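You operate a simulated robot arm through the tools that you are given. There is no shell and no other tool.

You are at the controls of a simulated robot arm. One attempt, no reset.

## Task
Test the blue relay at its printed volts and put it back.
Fine: in and out of the socket only with the switch off; it ends off; test no other. Set down upright: what you pick out.

The check looks at the end state, three seconds after you hand in, the way a careful person would. Anything else that was tipped, shoved, dropped, spilled or broken makes it a failure.

## Robot
A 7-joint arm with a fingered hand, fixed in place. Base frame: the origin is on the floor under the middle of its stand, x ahead of it, y to its left, z up; the work surface is at about z = 720. Units: mm, degrees, N and s.
With the tool pointing down near the work surface it reaches from about 320 to 700 mm from the base axis. Its first joint turns from -69.0 to 172.0 degrees. Payload 3.2 kg.
The TCP is the grasp point between the finger pads, 26 mm short of the fingertips. In the tool frame z runs along the fingers and y along their closing line. The gripper opens to 88 mm; its body begins 30 mm behind the TCP. The gripper is a hand of 5 fingers: y runs from the thumb to the fingers, the wrist lies at [-16, -108, -172] in the tool frame, and closing takes about 1.5 s.
Orientation is told as [roll, pitch, yaw] about the base's x, y, z axes, in that order, counted from this pose: with the fingers straight down and the wrist toward the robot, the tool's x, y and z point along [0, 1, 0], [1, 0, 0] and [0, 0, -1] of the base frame.

## Interface
- The arm moves only by the tool jog_arm. Its arguments are lists of equal length, an entry for each row: "travel": the shift along the tool's x, y, z in units of 40 mm (1.0 is 40 mm), a list of three; "angular": the turn, a rotation vector about the tool's x, y, z in units of 4 degrees (1.0 is 4 degrees), a list of three. In form: {"travel": [[tx, ty, tz], ...], "angular": [[wx, wy, wz], ...]}. A call has 1 to 20 rows; each row shifts and turns the commanded pose from where the row before left it, along the tool's axes as they then stand. "fingers" is the finger opening in mm, from 0 to 88, set as the call begins (left out, the last holds). A call with a number of a shift or a turn outside -1 to 1 is refused whole. Rows are played at 5 a second. More than 50 mm and 8.6 degrees between two rows, or a gripper value outside its range, and nothing of the call is played. Where a pose cannot be reached the arm comes as near as it can. A force on the tool above 40 N (or 10 N above the force at the start of the call, whichever is more), or a blocked arm, ends the call early, and 0.2 s more pass. Each finger travels about 72 mm/s and halts on what it meets, pressing with about 31 N; the grip force reading is that of the motor and also rises with nothing between the fingers. The clock runs only during rows and for 0.2 s after the last one: add rows that do not move to give the fingers time. It gives the time, the measured TCP pose, the force on the tool (base axes), the opening and the grip force at its end, in the units of the frame above (readings bear some noise), with the torque about the TCP (base axes, N m) and any sound that the robot's microphone picked up.
- Cameras (640 x 400 px; columns grow to the right, rows downward): "scene" is fixed at [226.2, 492.3, 1324.5]; the picture's right is [-0.82, -0.57, 0.00], its down [-0.27, 0.39, -0.88] and it looks along [0.50, -0.73, -0.47] (base axes); focal length 350 px, centre (320, 200). "wrist" rides on the gripper at [67, -97, -117] in the tool frame; the picture's right is [-0.71, 0.33, -0.62], its down [-0.65, -0.65, 0.39] and it looks along [-0.28, 0.68, 0.68] (tool axes); focal length 234 px, centre (320, 200). There is no depth. A picture from a camera that has moved, and an enlarged one, comes with that camera's place and axes in the base frame and with its lens. The place of the scene camera against the robot may be out by one fixed shift of up to 25 mm in any direction.
- snapshot(camera): a new picture of that camera. No time passes.
- raise_lower(by): slides the trunk up (or, below 0, down) by that many mm; the arm rides with it, the base frame stays. It gives what a move gives, with no picture.
- set_grasp(shape): the hand has 5 fingers and takes this shape, open, in about a second: jaw (thumb against the fingers, like two jaws); tri (thumb and two fingers); tip (a fingertip pinch); poke (one finger out to press); point (the index stretched); flat (the hand flat); cup (the hand cupped); fist (a fist). The gripper value then closes the fingers along that shape, each until it touches; the sizes above hold for jaw. It gives what a move gives, with no picture.
- enlarge(camera, box): a new picture of the part [left, top, right, bottom] of that camera's present view, enlarged. No time passes.
- sign_off(): hands the job in; it is judged then, once.

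Places have to be worked out from the pictures, the camera data and where the tool is seen. Open the gripper and draw the arm clear of the work before you hand the job in, unless the task says otherwise.

The tools are called after "Call:" as name(argument=value, ...) on one line, values as JSON. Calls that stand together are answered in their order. jog_arm: Moves the arm, as the interface text tells. Its arguments: {"type":"object","properties":{"travel":{"type":"array","items":{"type":"array","items":{"type":"number"}}},"angular":{"type":"array","items":{"type":"array","items":{"type":"number"}}},"fingers":{"type":"number"}},"required":["travel","angular"]} The other tools are called the same way: raise_lower (by) moves the trunk up or down; set_grasp (shape) gives the hand a shape; snapshot (camera) takes a picture; enlarge (camera, box) takes an enlarged picture of a part of a camera's view; sign_off () hands the job in.

At the start:

```text
time: 0.0
position: [543.6, 19.5, 1052.2]
tool_rot: [0.0, -0.1, 0.0]
contact_force: [-0.6, 0.6, 0.1]
wrist_torque: [-0.03, 0.03, 0.03]
opening: 87.7
finger_force: 0.0
shape: jaw
trunk travel left (down, up): [-700.0, 140.0]
```

scene: 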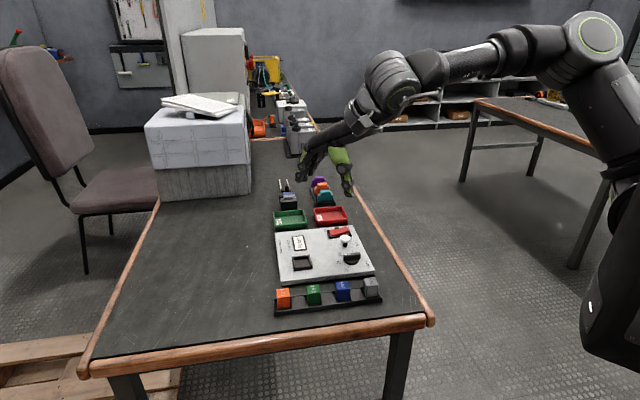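
wrist: 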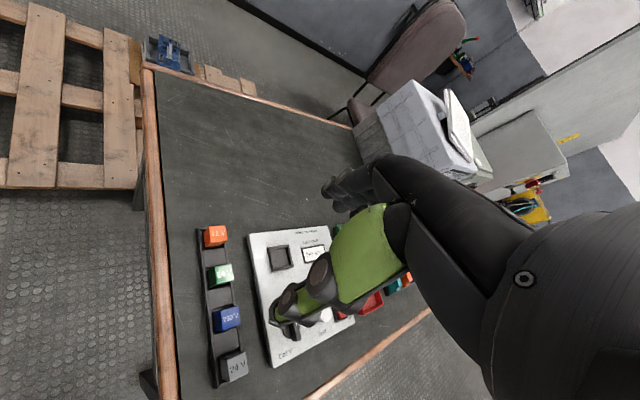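

I see a test panel with a socket, a display, a red switch, a white knob and a black dial, with a rack of four relays in front of it. I'll enlarge the scene and wrist views to read details.

Call:
enlarge(camera="scene", box=[260, 220, 400, 320])

Call:
enlarge(camera="wrist", box=[190, 210, 370, 390])

Call:
enlarge(camera="scene", box=[260, 165, 360, 240])

```text
4.00 times, centred on (330, 270) of scene
camera zoom: at [226.2, 492.3, 1324.5], right [-0.82, -0.57, 0.0], down [-0.27, 0.39, -0.88], along [0.5, -0.73, -0.47], focal length 1399 px, centre (280, -80)
```

zoom: 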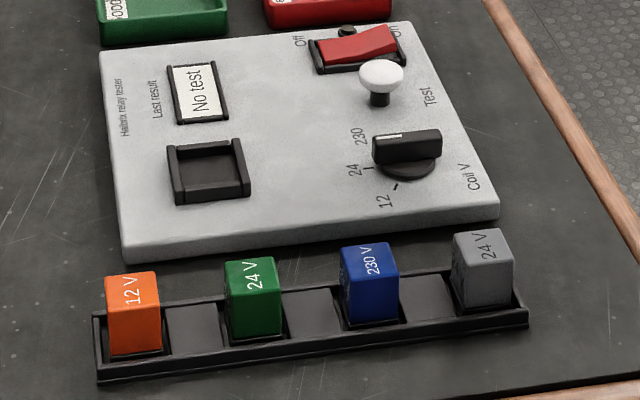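

```text
2.22 times, centred on (280, 300) of wrist
camera zoom: at [445.6, 87.9, 1169.7], right [0.33, -0.71, 0.62], down [-0.65, -0.65, -0.39], along [0.68, -0.28, -0.68], focal length 520 px, centre (409, -22)
```

zoom: 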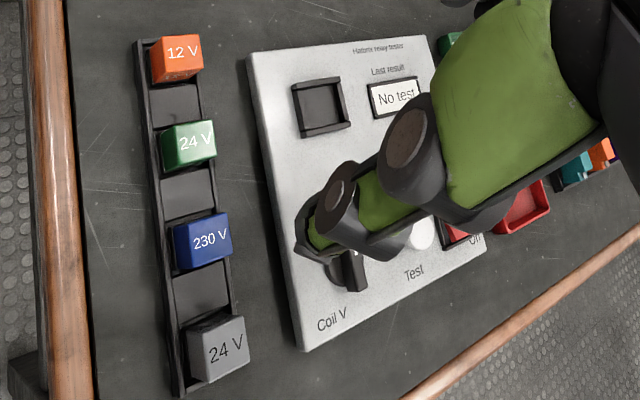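

```text
5.33 times, centred on (310, 202) of scene
camera zoom: at [226.2, 492.3, 1324.5], right [-0.82, -0.57, 0.0], down [-0.27, 0.39, -0.88], along [0.5, -0.73, -0.47], focal length 1865 px, centre (373, 187)
```

zoom: 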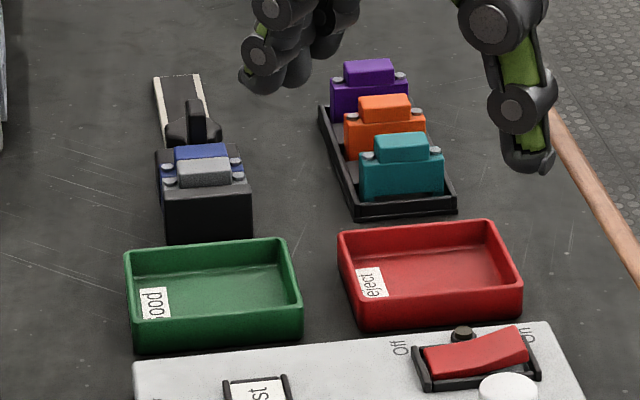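

The blue relay reads 230 V, and the dial, Off/On rocker and white Test button are visible on the panel. From the wrist view I put the rack roughly along (-0.72,-0.69), so I'll yaw the hand about -46° and shift it to see the panel and rack next to the fingers.

Call:
jog_arm(travel=[[0, 0, 0], [0, 0, 0], [0, 0, 0], [0, 0, 0], [0, 0, 0], [0, 0, 0], [0, 0, 0], [0, 0, 0], [0, 0, 0], [0, 0, 0], [0, 0, 0], [0, 0, 0], [-0.715, 0.3475, 0.325], [-0.715, 0.3475, 0.325], [-0.715, 0.3475, 0.325], [-0.715, 0.3475, 0.325], [0, 0, 0], [0, 0, 0]], angular=[[0, 0, 0.958], [0, 0, 0.958], [0, 0, 0.958], [0, 0, 0.958], [0, 0, 0.958], [0, 0, 0.958], [0, 0, 0.958], [0, 0, 0.958], [0, 0, 0.958], [0, 0, 0.958], [0, 0, 0.958], [0, 0, 0.958], [0, 0, 0], [0, 0, 0], [0, 0, 0], [0, 0, 0], [0, 0, 0], [0, 0, 0]])

Call:
snapshot(camera="wrist")

Call:
snapshot(camera="scene")

```text
time: 3.8
position: [500.8, -100.0, 1000.4]
tool_rot: [-0.1, 0.1, -45.9]
contact_force: [-0.7, 0.0, -0.3]
wrist_torque: [0.04, -0.02, 0.0]
opening: 87.7
finger_force: 0.1
shape: jaw
trunk travel left (down, up): [-700.0, 140.0]
```

```text
taken
camera wrist: at [480.2, 17.8, 1117.5], right [-0.28, -0.73, 0.62], down [-0.92, 0.02, -0.39], along [0.27, -0.68, -0.68], focal length 234 px, centre (320, 200)
```

wrist: 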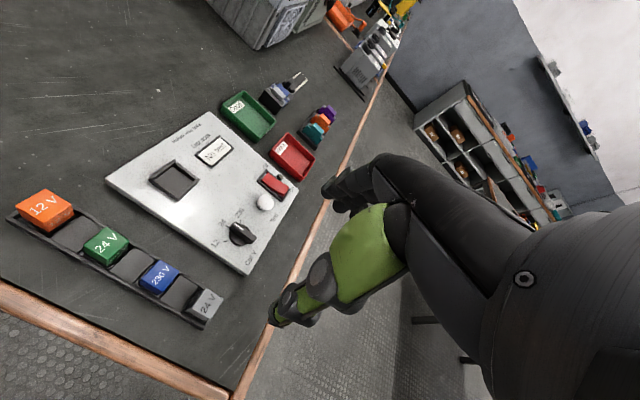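

```text
taken
```

scene: 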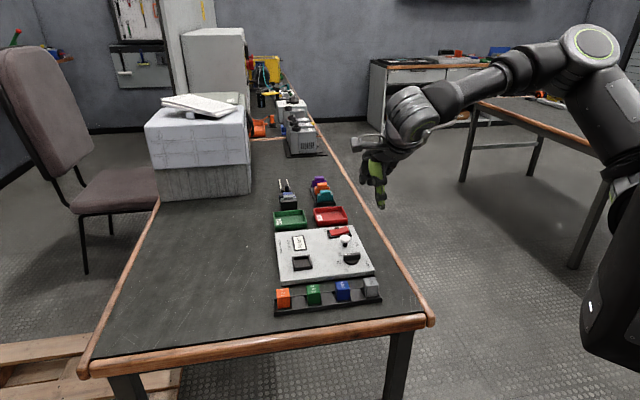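

The whole panel and rack are in clear view now. I'll enlarge them to locate things accurately and read the dial.

Call:
enlarge(camera="wrist", box=[140, 110, 300, 210])

Call:
enlarge(camera="wrist", box=[200, 160, 296, 280])

Call:
enlarge(camera="wrist", box=[0, 170, 240, 340])

Call:
enlarge(camera="scene", box=[310, 220, 380, 270])

```text
4.00 times, centred on (220, 160) of wrist
camera zoom: at [480.2, 17.8, 1117.5], right [-0.28, -0.73, 0.62], down [-0.92, 0.02, -0.39], along [0.27, -0.68, -0.68], focal length 937 px, centre (720, 360)
```

zoom: 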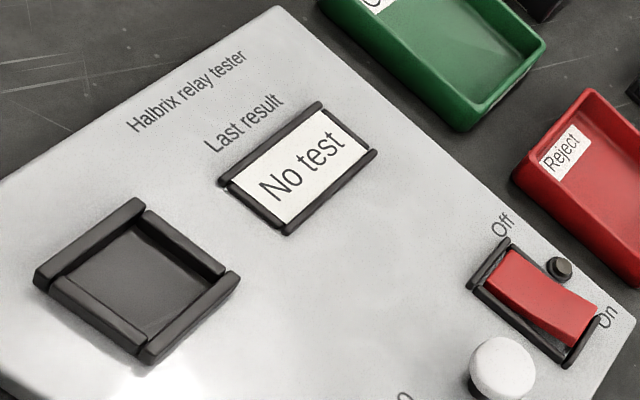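

```text
3.33 times, centred on (248, 220) of wrist
camera zoom: at [480.2, 17.8, 1117.5], right [-0.28, -0.73, 0.62], down [-0.92, 0.02, -0.39], along [0.27, -0.68, -0.68], focal length 781 px, centre (560, 133)
```

zoom: 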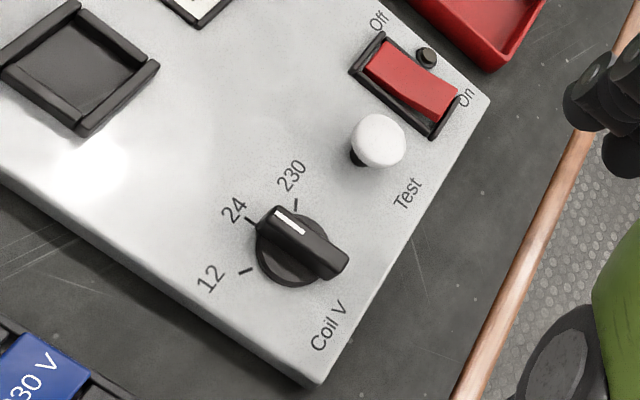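

```text
2.35 times, centred on (120, 255) of wrist
camera zoom: at [480.2, 17.8, 1117.5], right [-0.28, -0.73, 0.62], down [-0.92, 0.02, -0.39], along [0.27, -0.68, -0.68], focal length 551 px, centre (791, 71)
```

zoom: 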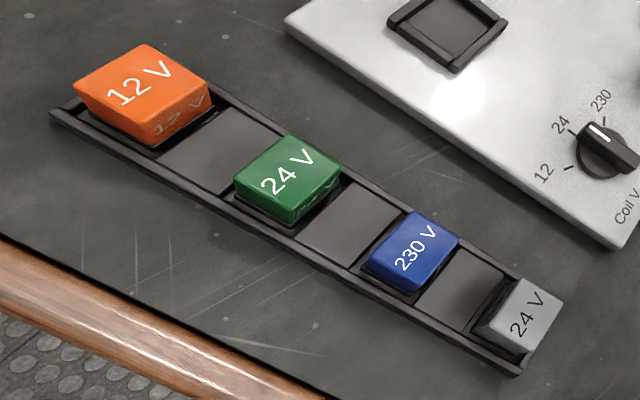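

```text
8.00 times, centred on (345, 245) of scene
camera zoom: at [226.2, 492.3, 1324.5], right [-0.82, -0.57, 0.0], down [-0.27, 0.39, -0.88], along [0.5, -0.73, -0.47], focal length 2798 px, centre (120, -160)
```

zoom: 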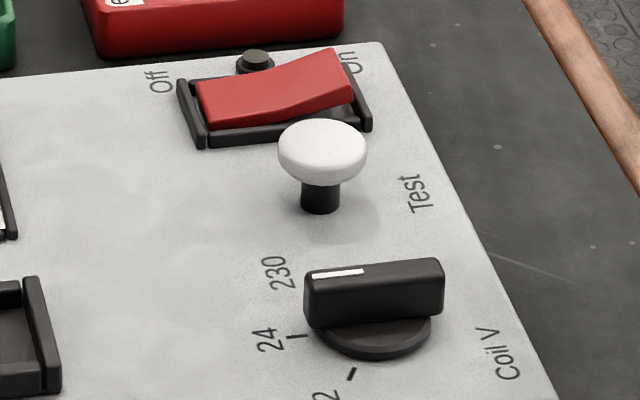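

The dial pointer is at 24, the rocker is Off (its On end stands up), and the display shows "No test". I estimate the blue relay at about (527,-32), the socket at (669,-66), the dial at (567,-149), the Test button at (620,-200) and the switch at (658,-237). I'll move over the blue relay at z≈880 for a closer look.

Call:
jog_arm(travel=[[0.409, -0.194, 0.75], [0.409, -0.194, 0.75], [0.409, -0.194, 0.75], [0.409, -0.194, 0.75], [0, 0, 0], [0, 0, 0]], angular=[[0, 0, 0], [0, 0, 0], [0, 0, 0], [0, 0, 0], [0, 0, 0], [0, 0, 0]])

Call:
snapshot(camera="wrist")

Call:
enlarge(camera="scene", box=[260, 160, 420, 320])

```text
time: 5.2
position: [524.1, -32.0, 879.8]
tool_rot: [0.1, -0.1, -45.9]
contact_force: [0.4, 0.2, -0.1]
wrist_torque: [-0.03, -0.03, 0.01]
opening: 87.5
finger_force: 0.0
shape: jaw
trunk travel left (down, up): [-700.0, 140.0]
```

```text
taken
camera wrist: at [504.8, 85.5, 996.8], right [-0.28, -0.73, 0.62], down [-0.92, 0.02, -0.39], along [0.27, -0.68, -0.68], focal length 234 px, centre (320, 200)
```

wrist: 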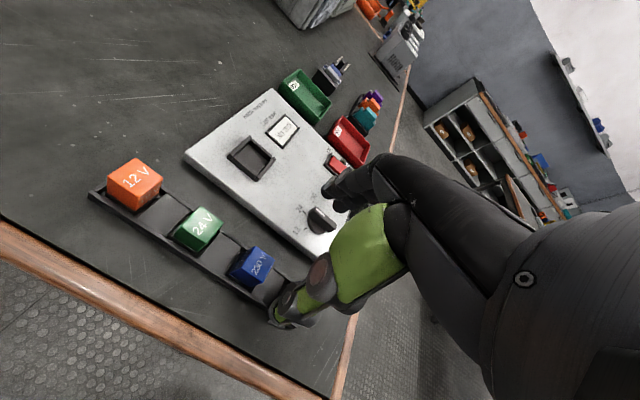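

```text
2.50 times, centred on (340, 240) of scene
camera zoom: at [226.2, 492.3, 1324.5], right [-0.82, -0.57, 0.0], down [-0.27, 0.39, -0.88], along [0.5, -0.73, -0.47], focal length 874 px, centre (270, 100)
```

zoom: 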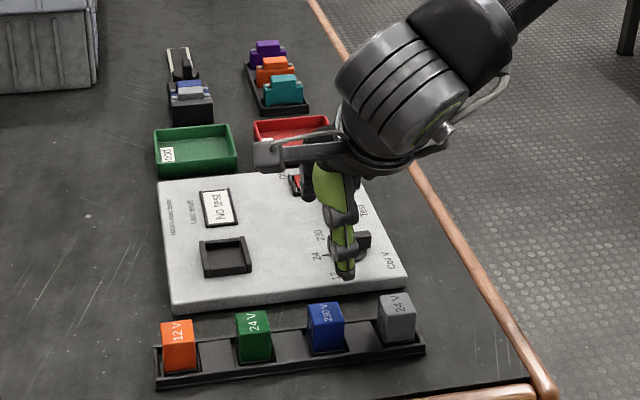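

The hand is over the rack with the blue relay still visible left of the thumb. I'll zoom in for precise corners.

Call:
enlarge(camera="wrist", box=[200, 220, 320, 340])

Call:
enlarge(camera="wrist", box=[80, 130, 300, 330])

Call:
enlarge(camera="wrist", box=[180, 80, 340, 250])

```text
3.33 times, centred on (260, 280) of wrist
camera zoom: at [504.8, 85.5, 996.8], right [-0.28, -0.73, 0.62], down [-0.92, 0.02, -0.39], along [0.27, -0.68, -0.68], focal length 781 px, centre (520, -67)
```

zoom: 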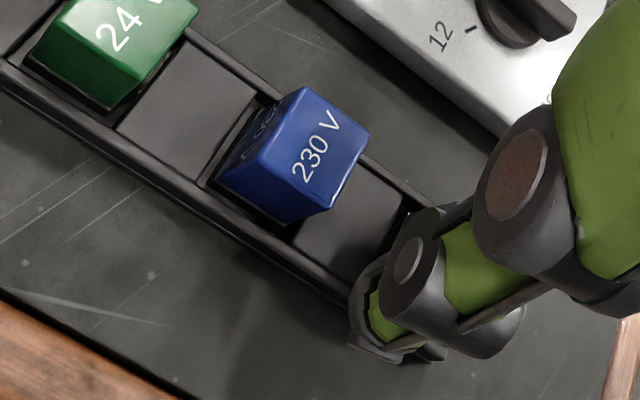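

```text
2.00 times, centred on (190, 230) of wrist
camera zoom: at [504.8, 85.5, 996.8], right [-0.28, -0.73, 0.62], down [-0.92, 0.02, -0.39], along [0.27, -0.68, -0.68], focal length 468 px, centre (580, 140)
```

zoom: 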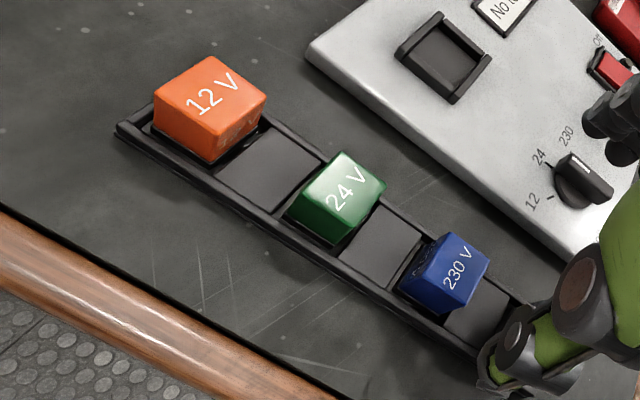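

```text
2.35 times, centred on (260, 165) of wrist
camera zoom: at [504.8, 85.5, 996.8], right [-0.28, -0.73, 0.62], down [-0.92, 0.02, -0.39], along [0.27, -0.68, -0.68], focal length 551 px, centre (461, 282)
```

zoom: 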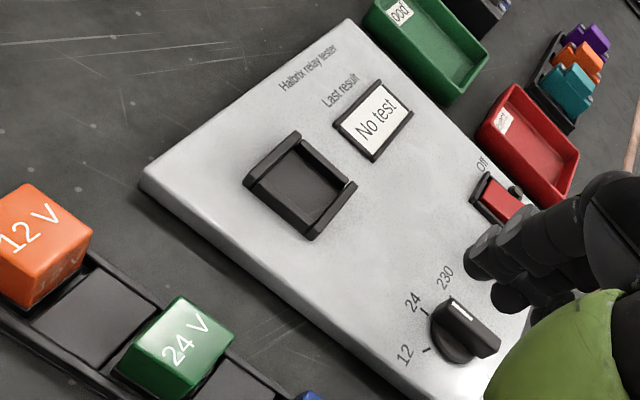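

From two views the blue relay's top is near z≈766, centred at about (527.5,-32), about 28 mm square and turned about -45°. I'll set the opening to 56 mm, trim the yaw and come down to z≈812, which is still above the relay, then look again.

Call:
jog_arm(travel=[[0.06, 0.06, 0], [0, 0, 0.6], [0, 0, 0.6], [0, 0, 0.5], [0, 0, 0], [0, 0, 0], [0, 0, 0]], angular=[[0, 0, -0.22], [0, 0, 0], [0, 0, 0], [0, 0, 0], [0, 0, 0], [0, 0, 0], [0, 0, 0]], fingers=56)

Call:
enlarge(camera="wrist", box=[180, 200, 380, 360])

Call:
enlarge(camera="scene", box=[270, 200, 400, 320])

```text
time: 6.8
position: [528.2, -33.8, 812.1]
tool_rot: [0.0, 0.2, -45.0]
contact_force: [-0.2, 0.9, 0.0]
wrist_torque: [-0.02, 0.04, -0.03]
opening: 56.7
finger_force: 0.0
shape: jaw
trunk travel left (down, up): [-700.0, 140.0]
```

```text
2.50 times, centred on (280, 280) of wrist
camera zoom: at [507.1, 84.4, 928.4], right [-0.27, -0.74, 0.62], down [-0.92, 0.0, -0.39], along [0.28, -0.68, -0.68], focal length 585 px, centre (420, 0)
```

zoom: 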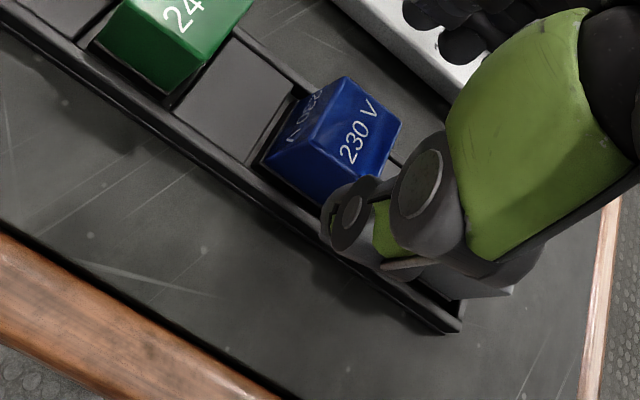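

```text
3.33 times, centred on (335, 260) of scene
camera zoom: at [226.2, 492.3, 1324.5], right [-0.82, -0.57, 0.0], down [-0.27, 0.39, -0.88], along [0.5, -0.73, -0.47], focal length 1166 px, centre (270, 0)
```

zoom: 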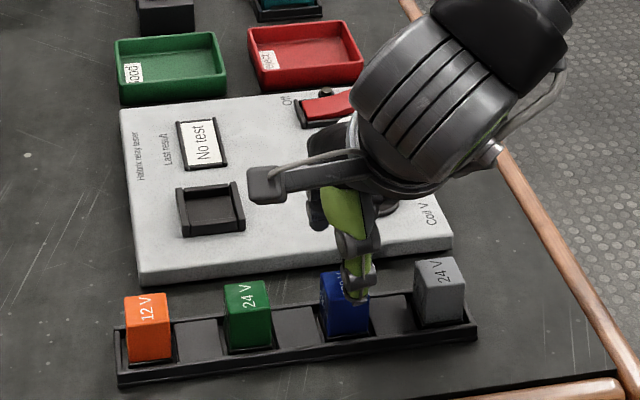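

The relay centre works out at (528,-33) with its top at z≈766 in both views, so the hand is aligned within 1 mm. I'll descend to about z=767 and check before closing.

Call:
jog_arm(travel=[[0, 0, 0.4], [0, 0, 0.4], [0, 0, 0.33], [0, 0, 0], [0, 0, 0]], angular=[[0, 0, 0], [0, 0, 0], [0, 0, 0], [0, 0, 0], [0, 0, 0]])

Call:
enlarge(camera="wrist", box=[220, 180, 400, 340])

Call:
enlarge(camera="scene", box=[300, 240, 390, 310])

```text
time: 8.0
position: [528.9, -31.7, 766.1]
tool_rot: [0.0, 0.1, -45.0]
contact_force: [-0.5, 0.1, -0.2]
wrist_torque: [0.02, -0.01, -0.06]
opening: 56.5
finger_force: 0.1
shape: jaw
trunk travel left (down, up): [-700.0, 140.0]
```

```text
2.50 times, centred on (310, 260) of wrist
camera zoom: at [508.1, 86.2, 883.7], right [-0.27, -0.74, 0.62], down [-0.92, 0.0, -0.39], along [0.28, -0.68, -0.68], focal length 585 px, centre (345, 50)
```

zoom: 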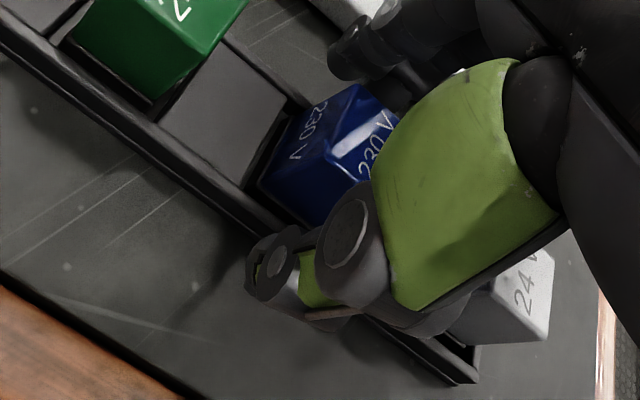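

```text
5.71 times, centred on (345, 275) of scene
camera zoom: at [226.2, 492.3, 1324.5], right [-0.82, -0.57, 0.0], down [-0.27, 0.39, -0.88], along [0.5, -0.73, -0.47], focal length 1998 px, centre (177, -229)
```

zoom: 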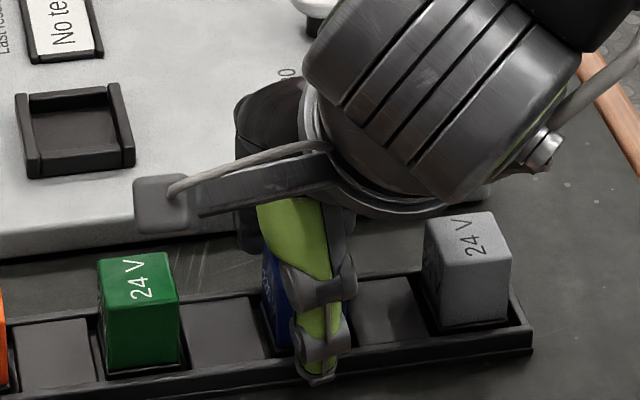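

The thumb stands outside the rack and the fingers on the panel side, with tips at about z≈740, above the rack rim I estimate at about 733. I'll close on the relay gently.

Call:
jog_arm(travel=[[0, 0, 0], [0, 0, 0], [0, 0, 0], [0, 0, 0], [0, 0, 0], [0, 0, 0], [0, 0, 0]], angular=[[0, 0, 0], [0, 0, 0], [0, 0, 0], [0, 0, 0], [0, 0, 0], [0, 0, 0], [0, 0, 0]], fingers=20)

Call:
enlarge(camera="wrist", box=[220, 180, 400, 340])

Call:
enlarge(camera="scene", box=[300, 240, 390, 310])

```text
time: 9.6
position: [530.0, -31.3, 766.6]
tool_rot: [0.0, 0.1, -45.0]
contact_force: [-0.2, 0.2, -0.9]
wrist_torque: [0.03, 0.0, -0.01]
opening: 25.2
finger_force: 31.6
shape: jaw
trunk travel left (down, up): [-700.0, 140.0]
```

```text
2.50 times, centred on (310, 260) of wrist
camera zoom: at [508.1, 86.1, 883.8], right [-0.27, -0.74, 0.62], down [-0.92, 0.0, -0.39], along [0.28, -0.68, -0.68], focal length 585 px, centre (345, 50)
```

zoom: 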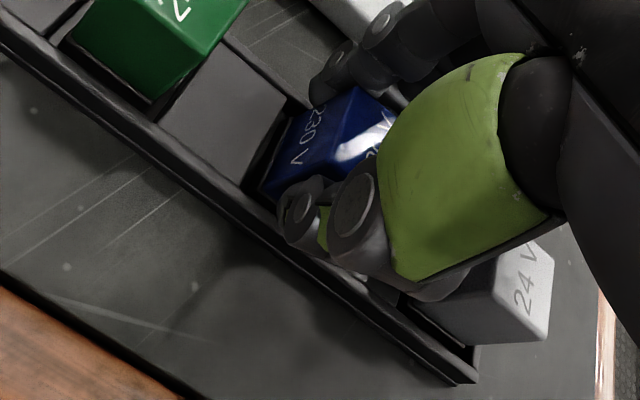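

```text
5.71 times, centred on (345, 275) of scene
camera zoom: at [226.2, 492.3, 1324.5], right [-0.82, -0.57, 0.0], down [-0.27, 0.39, -0.88], along [0.5, -0.73, -0.47], focal length 1998 px, centre (177, -229)
```

zoom: 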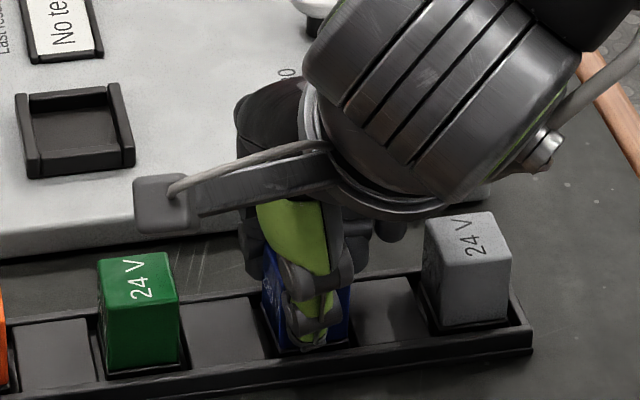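

The fingers stopped on the relay at 25.2 mm with a firm 31.6 N grip. I'll lift it straight up and check that it came out level.

Call:
jog_arm(travel=[[0, 0, -0.2], [0, 0, -0.3], [0, 0, -0.5], [0, 0, -0.5], [0, 0, -0.5], [0, 0, 0], [0, 0, 0]], angular=[[0, 0, 0], [0, 0, 0], [0, 0, 0], [0, 0, 0], [0, 0, 0], [0, 0, 0], [0, 0, 0]])

Call:
enlarge(camera="wrist", box=[180, 180, 400, 360])

Call:
enlarge(camera="scene", box=[290, 200, 400, 310])

```text
time: 11.2
position: [528.2, -32.6, 847.8]
tool_rot: [-0.1, 0.1, -44.9]
contact_force: [0.1, -0.4, -0.2]
wrist_torque: [0.0, 0.02, 0.01]
opening: 25.0
finger_force: 30.6
shape: jaw
trunk travel left (down, up): [-700.0, 140.0]
```

```text
2.22 times, centred on (290, 270) of wrist
camera zoom: at [506.8, 84.7, 965.1], right [-0.27, -0.74, 0.62], down [-0.92, 0.0, -0.39], along [0.28, -0.68, -0.68], focal length 520 px, centre (387, 44)
```

zoom: 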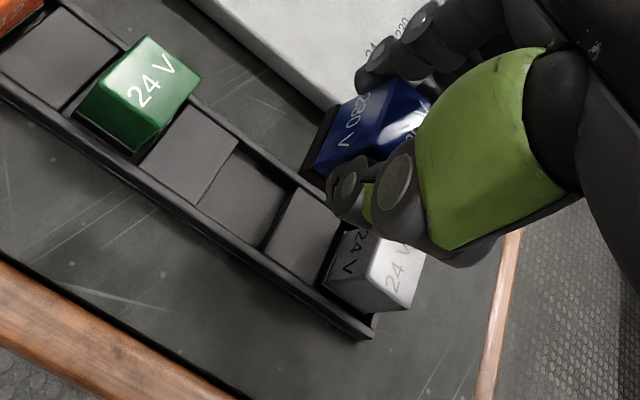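

```text
3.64 times, centred on (345, 255) of scene
camera zoom: at [226.2, 492.3, 1324.5], right [-0.82, -0.57, 0.0], down [-0.27, 0.39, -0.88], along [0.5, -0.73, -0.47], focal length 1272 px, centre (229, 0)
```

zoom: 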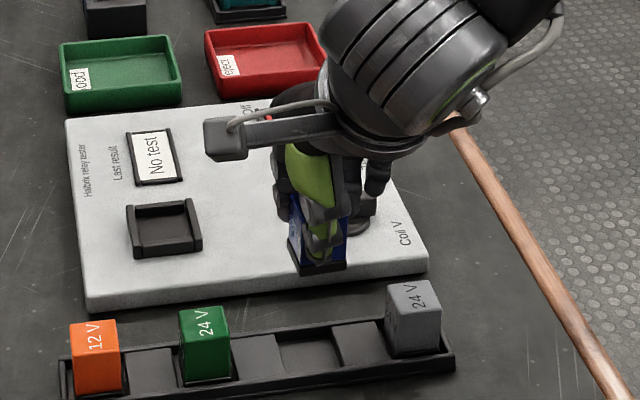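

The relay is out, upright, with its dark base showing, and its pocket is visible. The socket rim triangulates to about (666,-65) at z≈750. I'll carry the relay above it at z≈860 and look again to refine.

Call:
jog_arm(travel=[[0.37, 0.6, -0.065], [0.37, 0.6, -0.065], [0.37, 0.6, -0.065], [0.37, 0.6, -0.065], [0.37, 0.6, -0.065], [0, 0, 0], [0, 0, 0]], angular=[[0, 0, 0], [0, 0, 0], [0, 0, 0], [0, 0, 0], [0, 0, 0], [0, 0, 0], [0, 0, 0]])

Call:
snapshot(camera="wrist")

Call:
enlarge(camera="wrist", box=[180, 180, 400, 360])

Call:
enlarge(camera="scene", box=[260, 170, 400, 310])

```text
time: 12.8
position: [666.3, -62.2, 859.6]
tool_rot: [0.0, 0.1, -45.0]
contact_force: [0.3, -0.6, -0.9]
wrist_torque: [-0.01, 0.02, 0.01]
opening: 25.1
finger_force: 31.2
shape: jaw
trunk travel left (down, up): [-700.0, 140.0]
```

```text
taken
camera wrist: at [645.3, 54.7, 977.5], right [-0.26, -0.74, 0.62], down [-0.92, 0.0, -0.39], along [0.28, -0.68, -0.68], focal length 234 px, centre (320, 200)
```

wrist: 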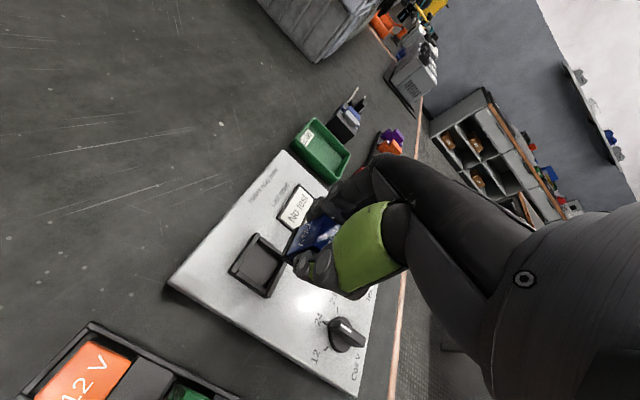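

```text
2.22 times, centred on (290, 270) of wrist
camera zoom: at [645.3, 54.7, 977.5], right [-0.26, -0.74, 0.62], down [-0.92, 0.0, -0.39], along [0.28, -0.68, -0.68], focal length 520 px, centre (387, 44)
```

zoom: 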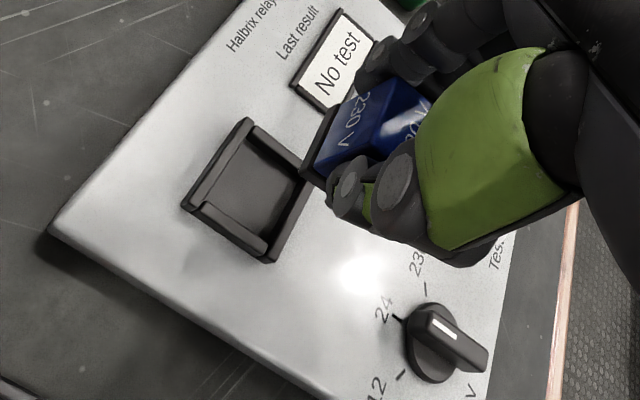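

```text
2.86 times, centred on (330, 240) of scene
camera zoom: at [226.2, 492.3, 1324.5], right [-0.82, -0.57, 0.0], down [-0.27, 0.39, -0.88], along [0.5, -0.73, -0.47], focal length 999 px, centre (291, 86)
```

zoom: 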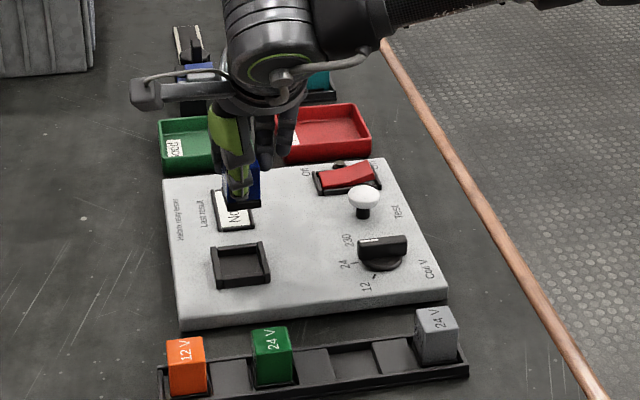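

The relay is held level above the panel and the socket shows to its left. I'll zoom in to measure the relay's position in the hand and the socket's position from the same camera.

Call:
enlarge(camera="wrist", box=[270, 200, 370, 300])

Call:
enlarge(camera="wrist", box=[215, 220, 315, 310])

```text
4.00 times, centred on (320, 250) of wrist
camera zoom: at [645.3, 54.7, 977.5], right [-0.26, -0.74, 0.62], down [-0.92, 0.0, -0.39], along [0.28, -0.68, -0.68], focal length 937 px, centre (320, 0)
```

zoom: 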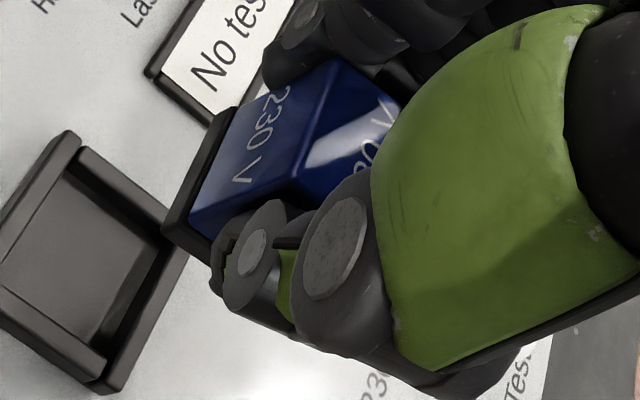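

```text
4.44 times, centred on (265, 265) of wrist
camera zoom: at [645.3, 54.7, 977.5], right [-0.26, -0.74, 0.62], down [-0.92, 0.0, -0.39], along [0.28, -0.68, -0.68], focal length 1041 px, centre (564, -89)
```

zoom: 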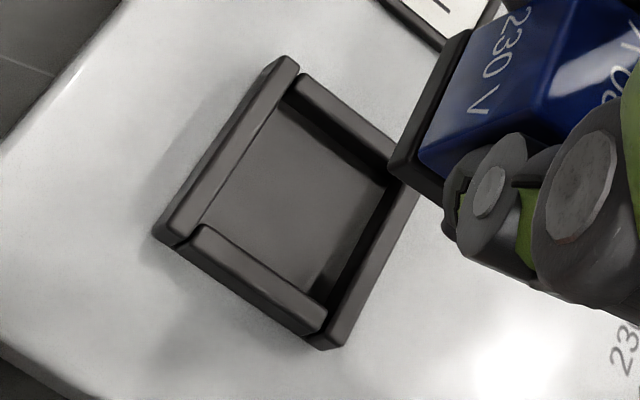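

Socket inner pocket measures about 35 mm square and the relay sits about 3 mm toward -x and 1 mm toward -y in the hand. I estimate a correction of +2.3 mm in tool x and +6 mm in tool y. I'll apply it and come down to just above the rim for a same-depth comparison.

Call:
jog_arm(travel=[[0.0575, 0.15, 0], [0, 0, 0.5], [0, 0, 0.5], [0, 0, 0.375], [0, 0, 0], [0, 0, 0]], angular=[[0, 0, 0], [0, 0, 0], [0, 0, 0], [0, 0, 0], [0, 0, 0], [0, 0, 0]])

Call:
enlarge(camera="wrist", box=[240, 200, 360, 300])

Call:
enlarge(camera="scene", box=[270, 220, 350, 290])

```text
time: 14.2
position: [672.0, -64.5, 806.2]
tool_rot: [0.0, 0.0, -45.1]
contact_force: [-0.9, -0.8, -0.4]
wrist_torque: [0.02, 0.03, 0.02]
opening: 25.0
finger_force: 31.3
shape: jaw
trunk travel left (down, up): [-700.0, 140.0]
```

```text
4.00 times, centred on (300, 250) of wrist
camera zoom: at [649.9, 51.9, 922.5], right [-0.27, -0.74, 0.62], down [-0.92, 0.0, -0.39], along [0.28, -0.68, -0.68], focal length 937 px, centre (400, 0)
```

zoom: 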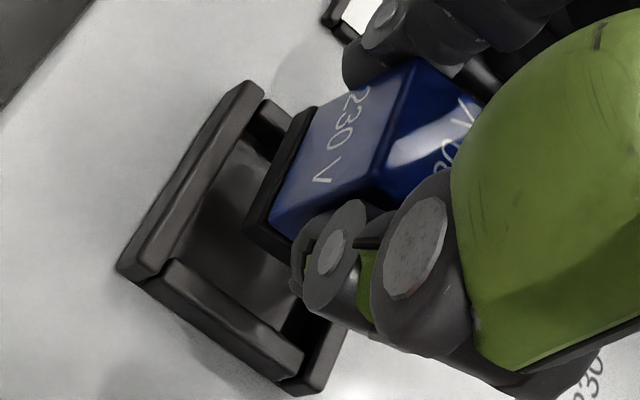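

```text
5.71 times, centred on (310, 255) of scene
camera zoom: at [226.2, 492.3, 1324.5], right [-0.82, -0.57, 0.0], down [-0.27, 0.39, -0.88], along [0.5, -0.73, -0.47], focal length 1998 px, centre (377, -114)
```

zoom: 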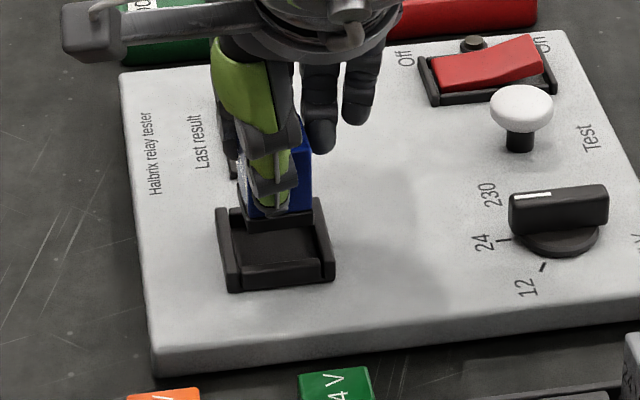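

The relay base is just above and slightly right of the socket in view. I need a closer look at wall edges and base to compute the remaining offset.

Call:
enlarge(camera="wrist", box=[265, 215, 325, 265])

Call:
enlarge(camera="wrist", box=[265, 250, 325, 300])

Call:
enlarge(camera="scene", box=[290, 240, 340, 280])

```text
8.00 times, centred on (295, 240) of wrist
camera zoom: at [649.9, 51.9, 922.5], right [-0.27, -0.74, 0.62], down [-0.92, 0.0, -0.39], along [0.28, -0.68, -0.68], focal length 1873 px, centre (520, -120)
```

zoom: 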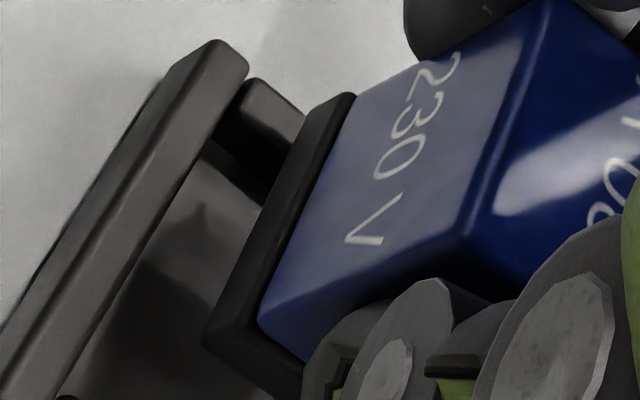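

```text
8.00 times, centred on (295, 275) of wrist
camera zoom: at [649.9, 51.9, 922.5], right [-0.27, -0.74, 0.62], down [-0.92, 0.0, -0.39], along [0.28, -0.68, -0.68], focal length 1873 px, centre (520, -400)
```

zoom: 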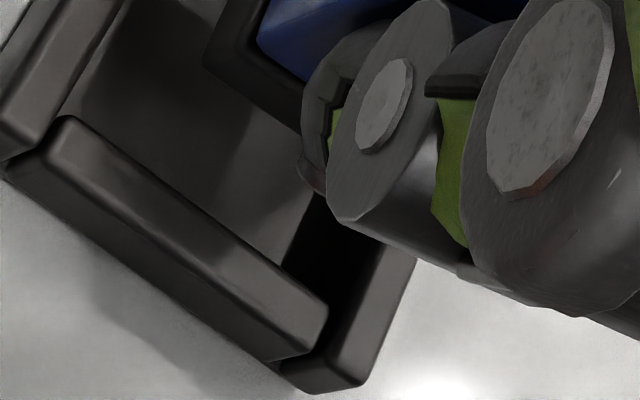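

```text
10.00 times, centred on (315, 260) of scene
camera zoom: at [226.2, 492.3, 1324.5], right [-0.82, -0.57, 0.0], down [-0.27, 0.39, -0.88], along [0.5, -0.73, -0.47], focal length 3497 px, centre (370, -400)
```

zoom: 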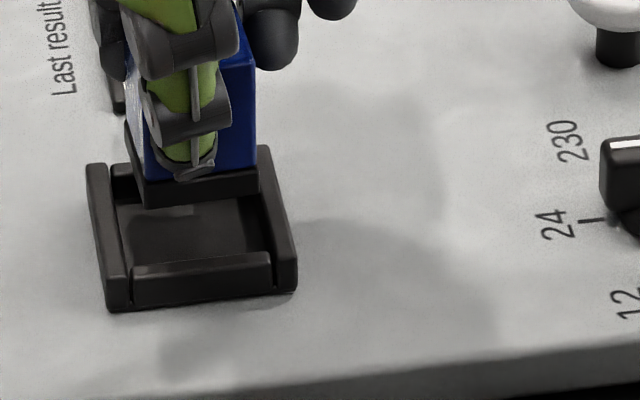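

Relay and socket are within about 1 mm at this height (base about 30 mm, pocket about 35 mm, both turned the same). I'll lower 12 mm so the base is just above the rim and check alignment there.

Call:
jog_arm(travel=[[0, 0, 0.15], [0, 0, 0.15], [0, 0, 0], [0, 0, 0]], angular=[[0, 0, 0], [0, 0, 0], [0, 0, 0], [0, 0, 0]])

Call:
enlarge(camera="wrist", box=[265, 205, 345, 265])

Call:
enlarge(camera="wrist", box=[265, 250, 345, 310])

Call:
enlarge(camera="scene", box=[290, 240, 340, 280])

```text
time: 15.2
position: [671.6, -65.4, 793.9]
tool_rot: [0.1, 0.0, -45.0]
contact_force: [0.7, 1.2, 2.9]
wrist_torque: [-0.06, -0.05, 0.04]
opening: 25.5
finger_force: 31.1
shape: jaw
trunk travel left (down, up): [-700.0, 140.0]
```

```text
6.67 times, centred on (305, 235) of wrist
camera zoom: at [649.9, 51.4, 910.2], right [-0.27, -0.74, 0.62], down [-0.92, 0.0, -0.39], along [0.28, -0.68, -0.68], focal length 1561 px, centre (420, -33)
```

zoom: 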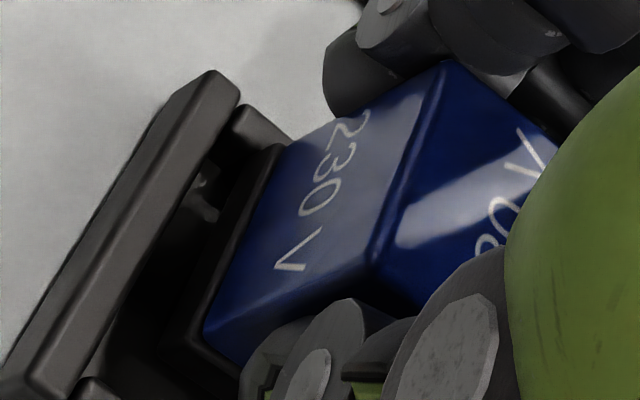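

```text
6.67 times, centred on (305, 280) of wrist
camera zoom: at [649.9, 51.4, 910.2], right [-0.27, -0.74, 0.62], down [-0.92, 0.0, -0.39], along [0.28, -0.68, -0.68], focal length 1561 px, centre (420, -333)
```

zoom: 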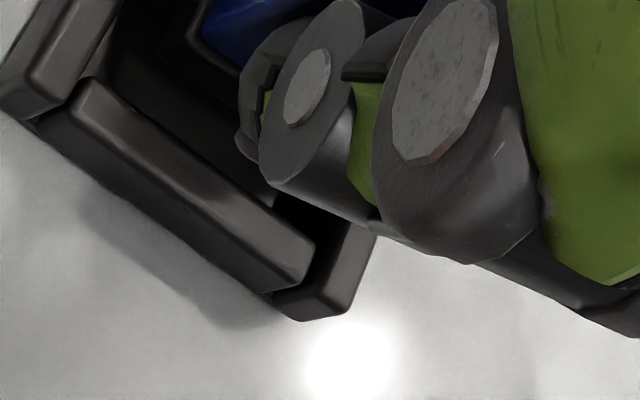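

```text
10.00 times, centred on (315, 260) of scene
camera zoom: at [226.2, 492.3, 1324.5], right [-0.82, -0.57, 0.0], down [-0.27, 0.39, -0.88], along [0.5, -0.73, -0.47], focal length 3497 px, centre (370, -400)
```

zoom: 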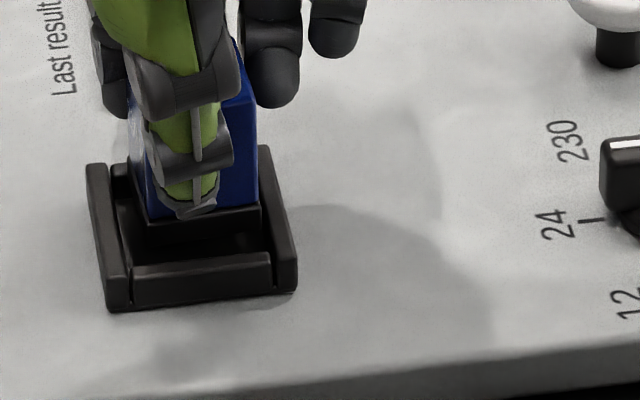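

The force shows +2.9 N in z, slightly above the noise, so I'll hold still and re-read it before going further.

Call:
jog_arm(travel=[[0, 0, 0], [0, 0, 0]], angular=[[0, 0, 0], [0, 0, 0]])

Call:
enlarge(camera="scene", box=[297, 250, 327, 275])

Call:
enlarge(camera="wrist", box=[280, 215, 320, 250])

```text
time: 15.8
position: [670.7, -64.1, 793.0]
tool_rot: [0.1, -0.1, -45.0]
contact_force: [1.0, 0.5, 3.5]
wrist_torque: [-0.06, -0.06, 0.02]
opening: 24.9
finger_force: 31.0
shape: jaw
trunk travel left (down, up): [-700.0, 140.0]
```

```text
16.00 times, centred on (312, 262) of scene
camera zoom: at [226.2, 492.3, 1324.5], right [-0.82, -0.57, 0.0], down [-0.27, 0.39, -0.88], along [0.5, -0.73, -0.47], focal length 5595 px, centre (448, -800)
```

zoom: 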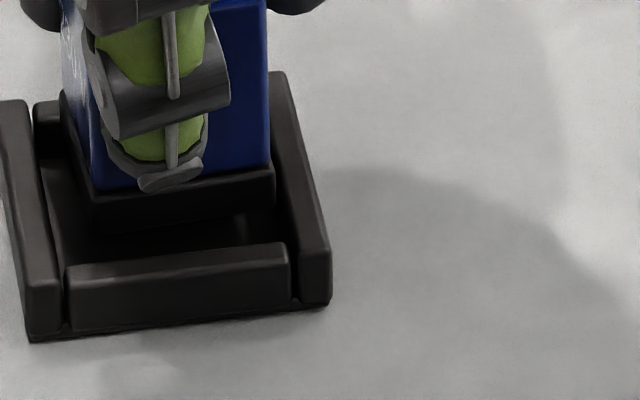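

```text
11.43 times, centred on (300, 232) of wrist
camera zoom: at [649.8, 51.5, 910.1], right [-0.27, -0.74, 0.62], down [-0.92, 0.0, -0.39], along [0.28, -0.68, -0.68], focal length 2676 px, centre (549, -171)
```

zoom: 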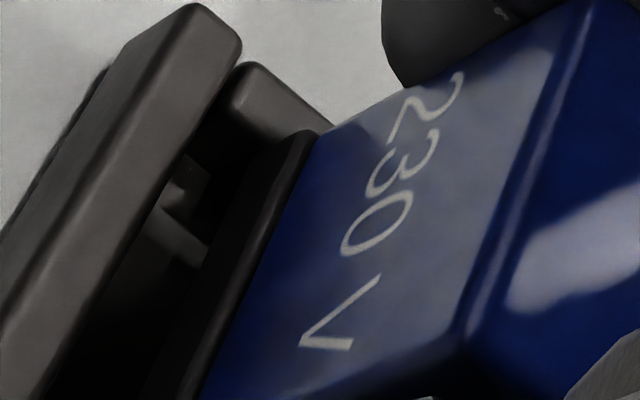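

There is a steady 3.5 N contact, so the base is resting on the far wall; the rim is really at about z≈755. With that depth all views agree: the relay must shift about +3 mm in tool x and -5.4 mm in tool y. I'll raise it 6 mm, shift and recheck.

Call:
jog_arm(travel=[[0, 0, -0.15], [0.075, -0.135, 0], [0, 0, 0], [0, 0, 0]], angular=[[0, 0, 0], [0, 0, 0], [0, 0, 0], [0, 0, 0]])

Call:
enlarge(camera="scene", box=[297, 250, 327, 275])

Call:
enlarge(camera="wrist", box=[265, 215, 345, 295])

```text
time: 16.8
position: [670.5, -59.2, 798.8]
tool_rot: [0.0, 0.1, -44.9]
contact_force: [1.5, 0.2, -0.4]
wrist_torque: [-0.01, 0.01, 0.01]
opening: 25.0
finger_force: 30.7
shape: jaw
trunk travel left (down, up): [-700.0, 140.0]
```

```text
16.00 times, centred on (312, 262) of scene
camera zoom: at [226.2, 492.3, 1324.5], right [-0.82, -0.57, 0.0], down [-0.27, 0.39, -0.88], along [0.5, -0.73, -0.47], focal length 5595 px, centre (448, -800)
```

zoom: 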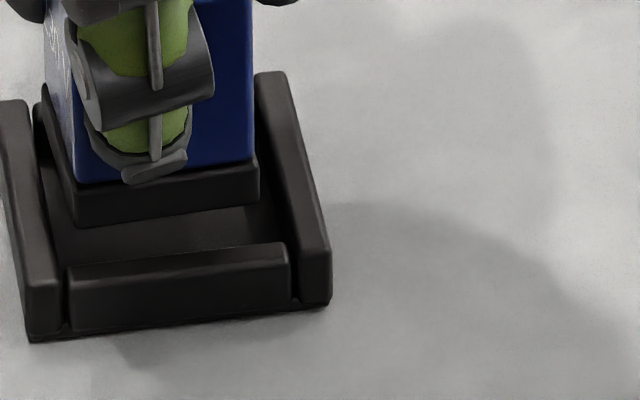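

```text
5.00 times, centred on (305, 255) of wrist
camera zoom: at [648.3, 57.6, 916.3], right [-0.27, -0.74, 0.62], down [-0.92, 0.0, -0.39], along [0.28, -0.68, -0.68], focal length 1171 px, centre (395, -75)
```

zoom: 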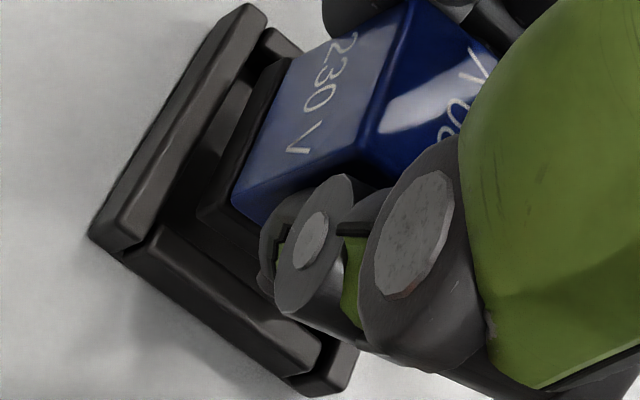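

The relay now sits over the pocket with roughly even clearance on all sides in both views. I'll lower 8 mm to pass the rim and check for contact.

Call:
jog_arm(travel=[[0, 0, 0.1], [0, 0, 0.1], [0, 0, 0], [0, 0, 0]], angular=[[0, 0, 0], [0, 0, 0], [0, 0, 0], [0, 0, 0]])

Call:
enlarge(camera="scene", box=[297, 250, 327, 275])

Call:
enlarge(camera="wrist", box=[265, 215, 345, 295])

```text
time: 17.8
position: [669.3, -59.3, 793.3]
tool_rot: [0.2, -0.1, -45.1]
contact_force: [2.7, -1.6, 11.8]
wrist_torque: [0.05, 0.04, -0.02]
opening: 25.7
finger_force: 31.2
shape: jaw
trunk travel left (down, up): [-700.0, 140.0]
```

```text
16.00 times, centred on (312, 262) of scene
camera zoom: at [226.2, 492.3, 1324.5], right [-0.82, -0.57, 0.0], down [-0.27, 0.39, -0.88], along [0.5, -0.73, -0.47], focal length 5595 px, centre (448, -800)
```

zoom: 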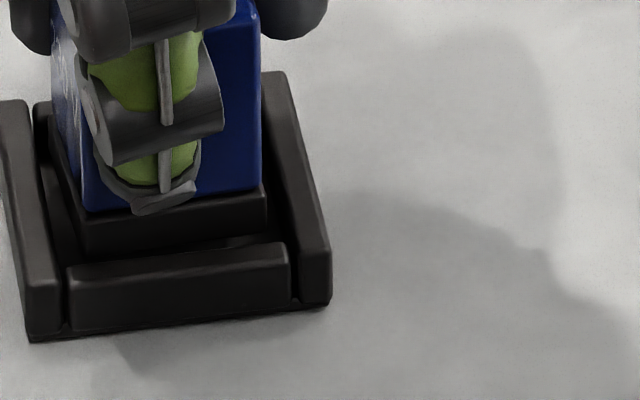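

```text
5.00 times, centred on (305, 255) of wrist
camera zoom: at [646.7, 57.3, 909.8], right [-0.27, -0.73, 0.62], down [-0.92, 0.0, -0.39], along [0.29, -0.68, -0.68], focal length 1171 px, centre (395, -75)
```

zoom: 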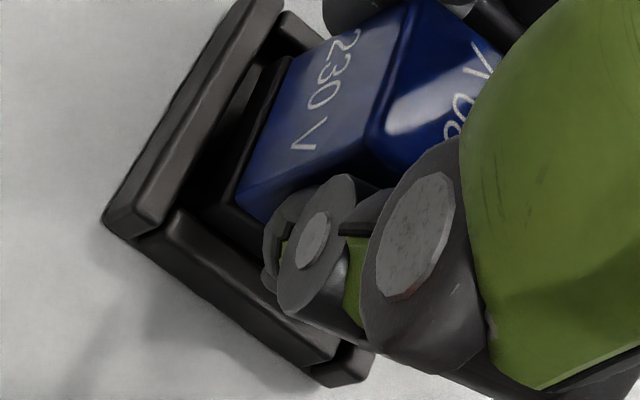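

The force and torque put the contact at the near edge of the base (tool y≈-15), so I overshot and it rests on the near wall. The right position lies between the two tries. I'll lift 5 mm, move +2.7 mm in tool y and lower again.

Call:
jog_arm(travel=[[0, 0, -0.15], [0, 0.0675, 0], [0, 0, 0], [0, 0, 0.1], [0, 0, 0.05], [0, 0, 0], [0, 0, 0]], angular=[[0, 0, 0], [0, 0, 0], [0, 0, 0], [0, 0, 0], [0, 0, 0], [0, 0, 0], [0, 0, 0]])

Call:
enlarge(camera="scene", box=[297, 250, 327, 275])

Call:
enlarge(camera="wrist", box=[265, 215, 345, 295])

```text
time: 19.4
position: [671.6, -61.4, 791.5]
tool_rot: [0.1, 0.1, -45.0]
contact_force: [1.0, -0.5, -0.4]
wrist_torque: [-0.02, -0.03, -0.03]
opening: 25.8
finger_force: 30.9
shape: jaw
trunk travel left (down, up): [-700.0, 140.0]
```

```text
16.00 times, centred on (312, 262) of scene
camera zoom: at [226.2, 492.3, 1324.5], right [-0.82, -0.57, 0.0], down [-0.27, 0.39, -0.88], along [0.5, -0.73, -0.47], focal length 5595 px, centre (448, -800)
```

zoom: 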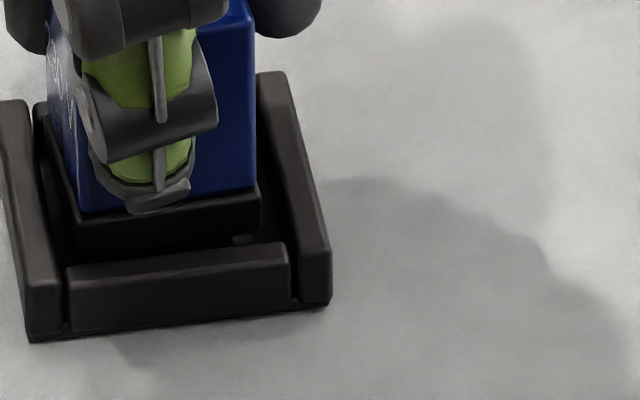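

```text
5.00 times, centred on (305, 255) of wrist
camera zoom: at [649.6, 55.6, 908.2], right [-0.27, -0.74, 0.62], down [-0.92, 0.0, -0.39], along [0.28, -0.68, -0.68], focal length 1171 px, centre (395, -75)
```

zoom: 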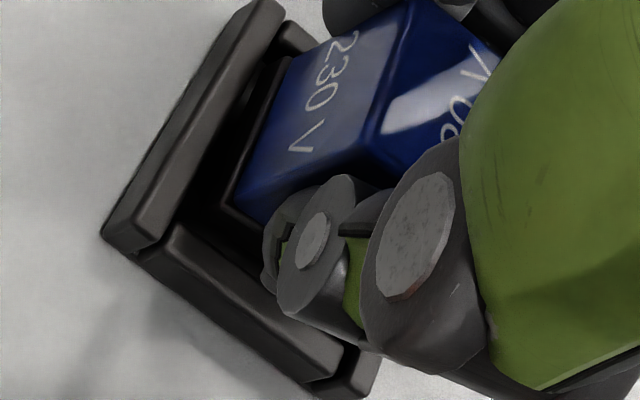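

No contact now at z=791.5, below the earlier 793 stop, so the base has entered the pocket. I'll keep lowering in small steps until it seats.

Call:
jog_arm(travel=[[0, 0, 0.075], [0, 0, 0.075], [0, 0, 0], [0, 0, 0]], angular=[[0, 0, 0], [0, 0, 0], [0, 0, 0], [0, 0, 0]])

Call:
enlarge(camera="scene", box=[297, 250, 327, 275])

```text
time: 20.4
position: [672.8, -62.4, 785.7]
tool_rot: [-0.1, 0.1, -45.1]
contact_force: [0.4, 0.5, 0.7]
wrist_torque: [0.0, -0.03, 0.02]
opening: 25.9
finger_force: 30.9
shape: jaw
trunk travel left (down, up): [-700.0, 140.0]
```

```text
16.00 times, centred on (312, 262) of scene
camera zoom: at [226.2, 492.3, 1324.5], right [-0.82, -0.57, 0.0], down [-0.27, 0.39, -0.88], along [0.5, -0.73, -0.47], focal length 5595 px, centre (448, -800)
```

zoom: 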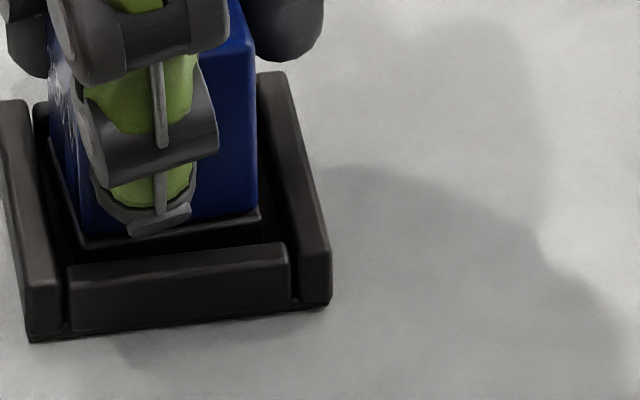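

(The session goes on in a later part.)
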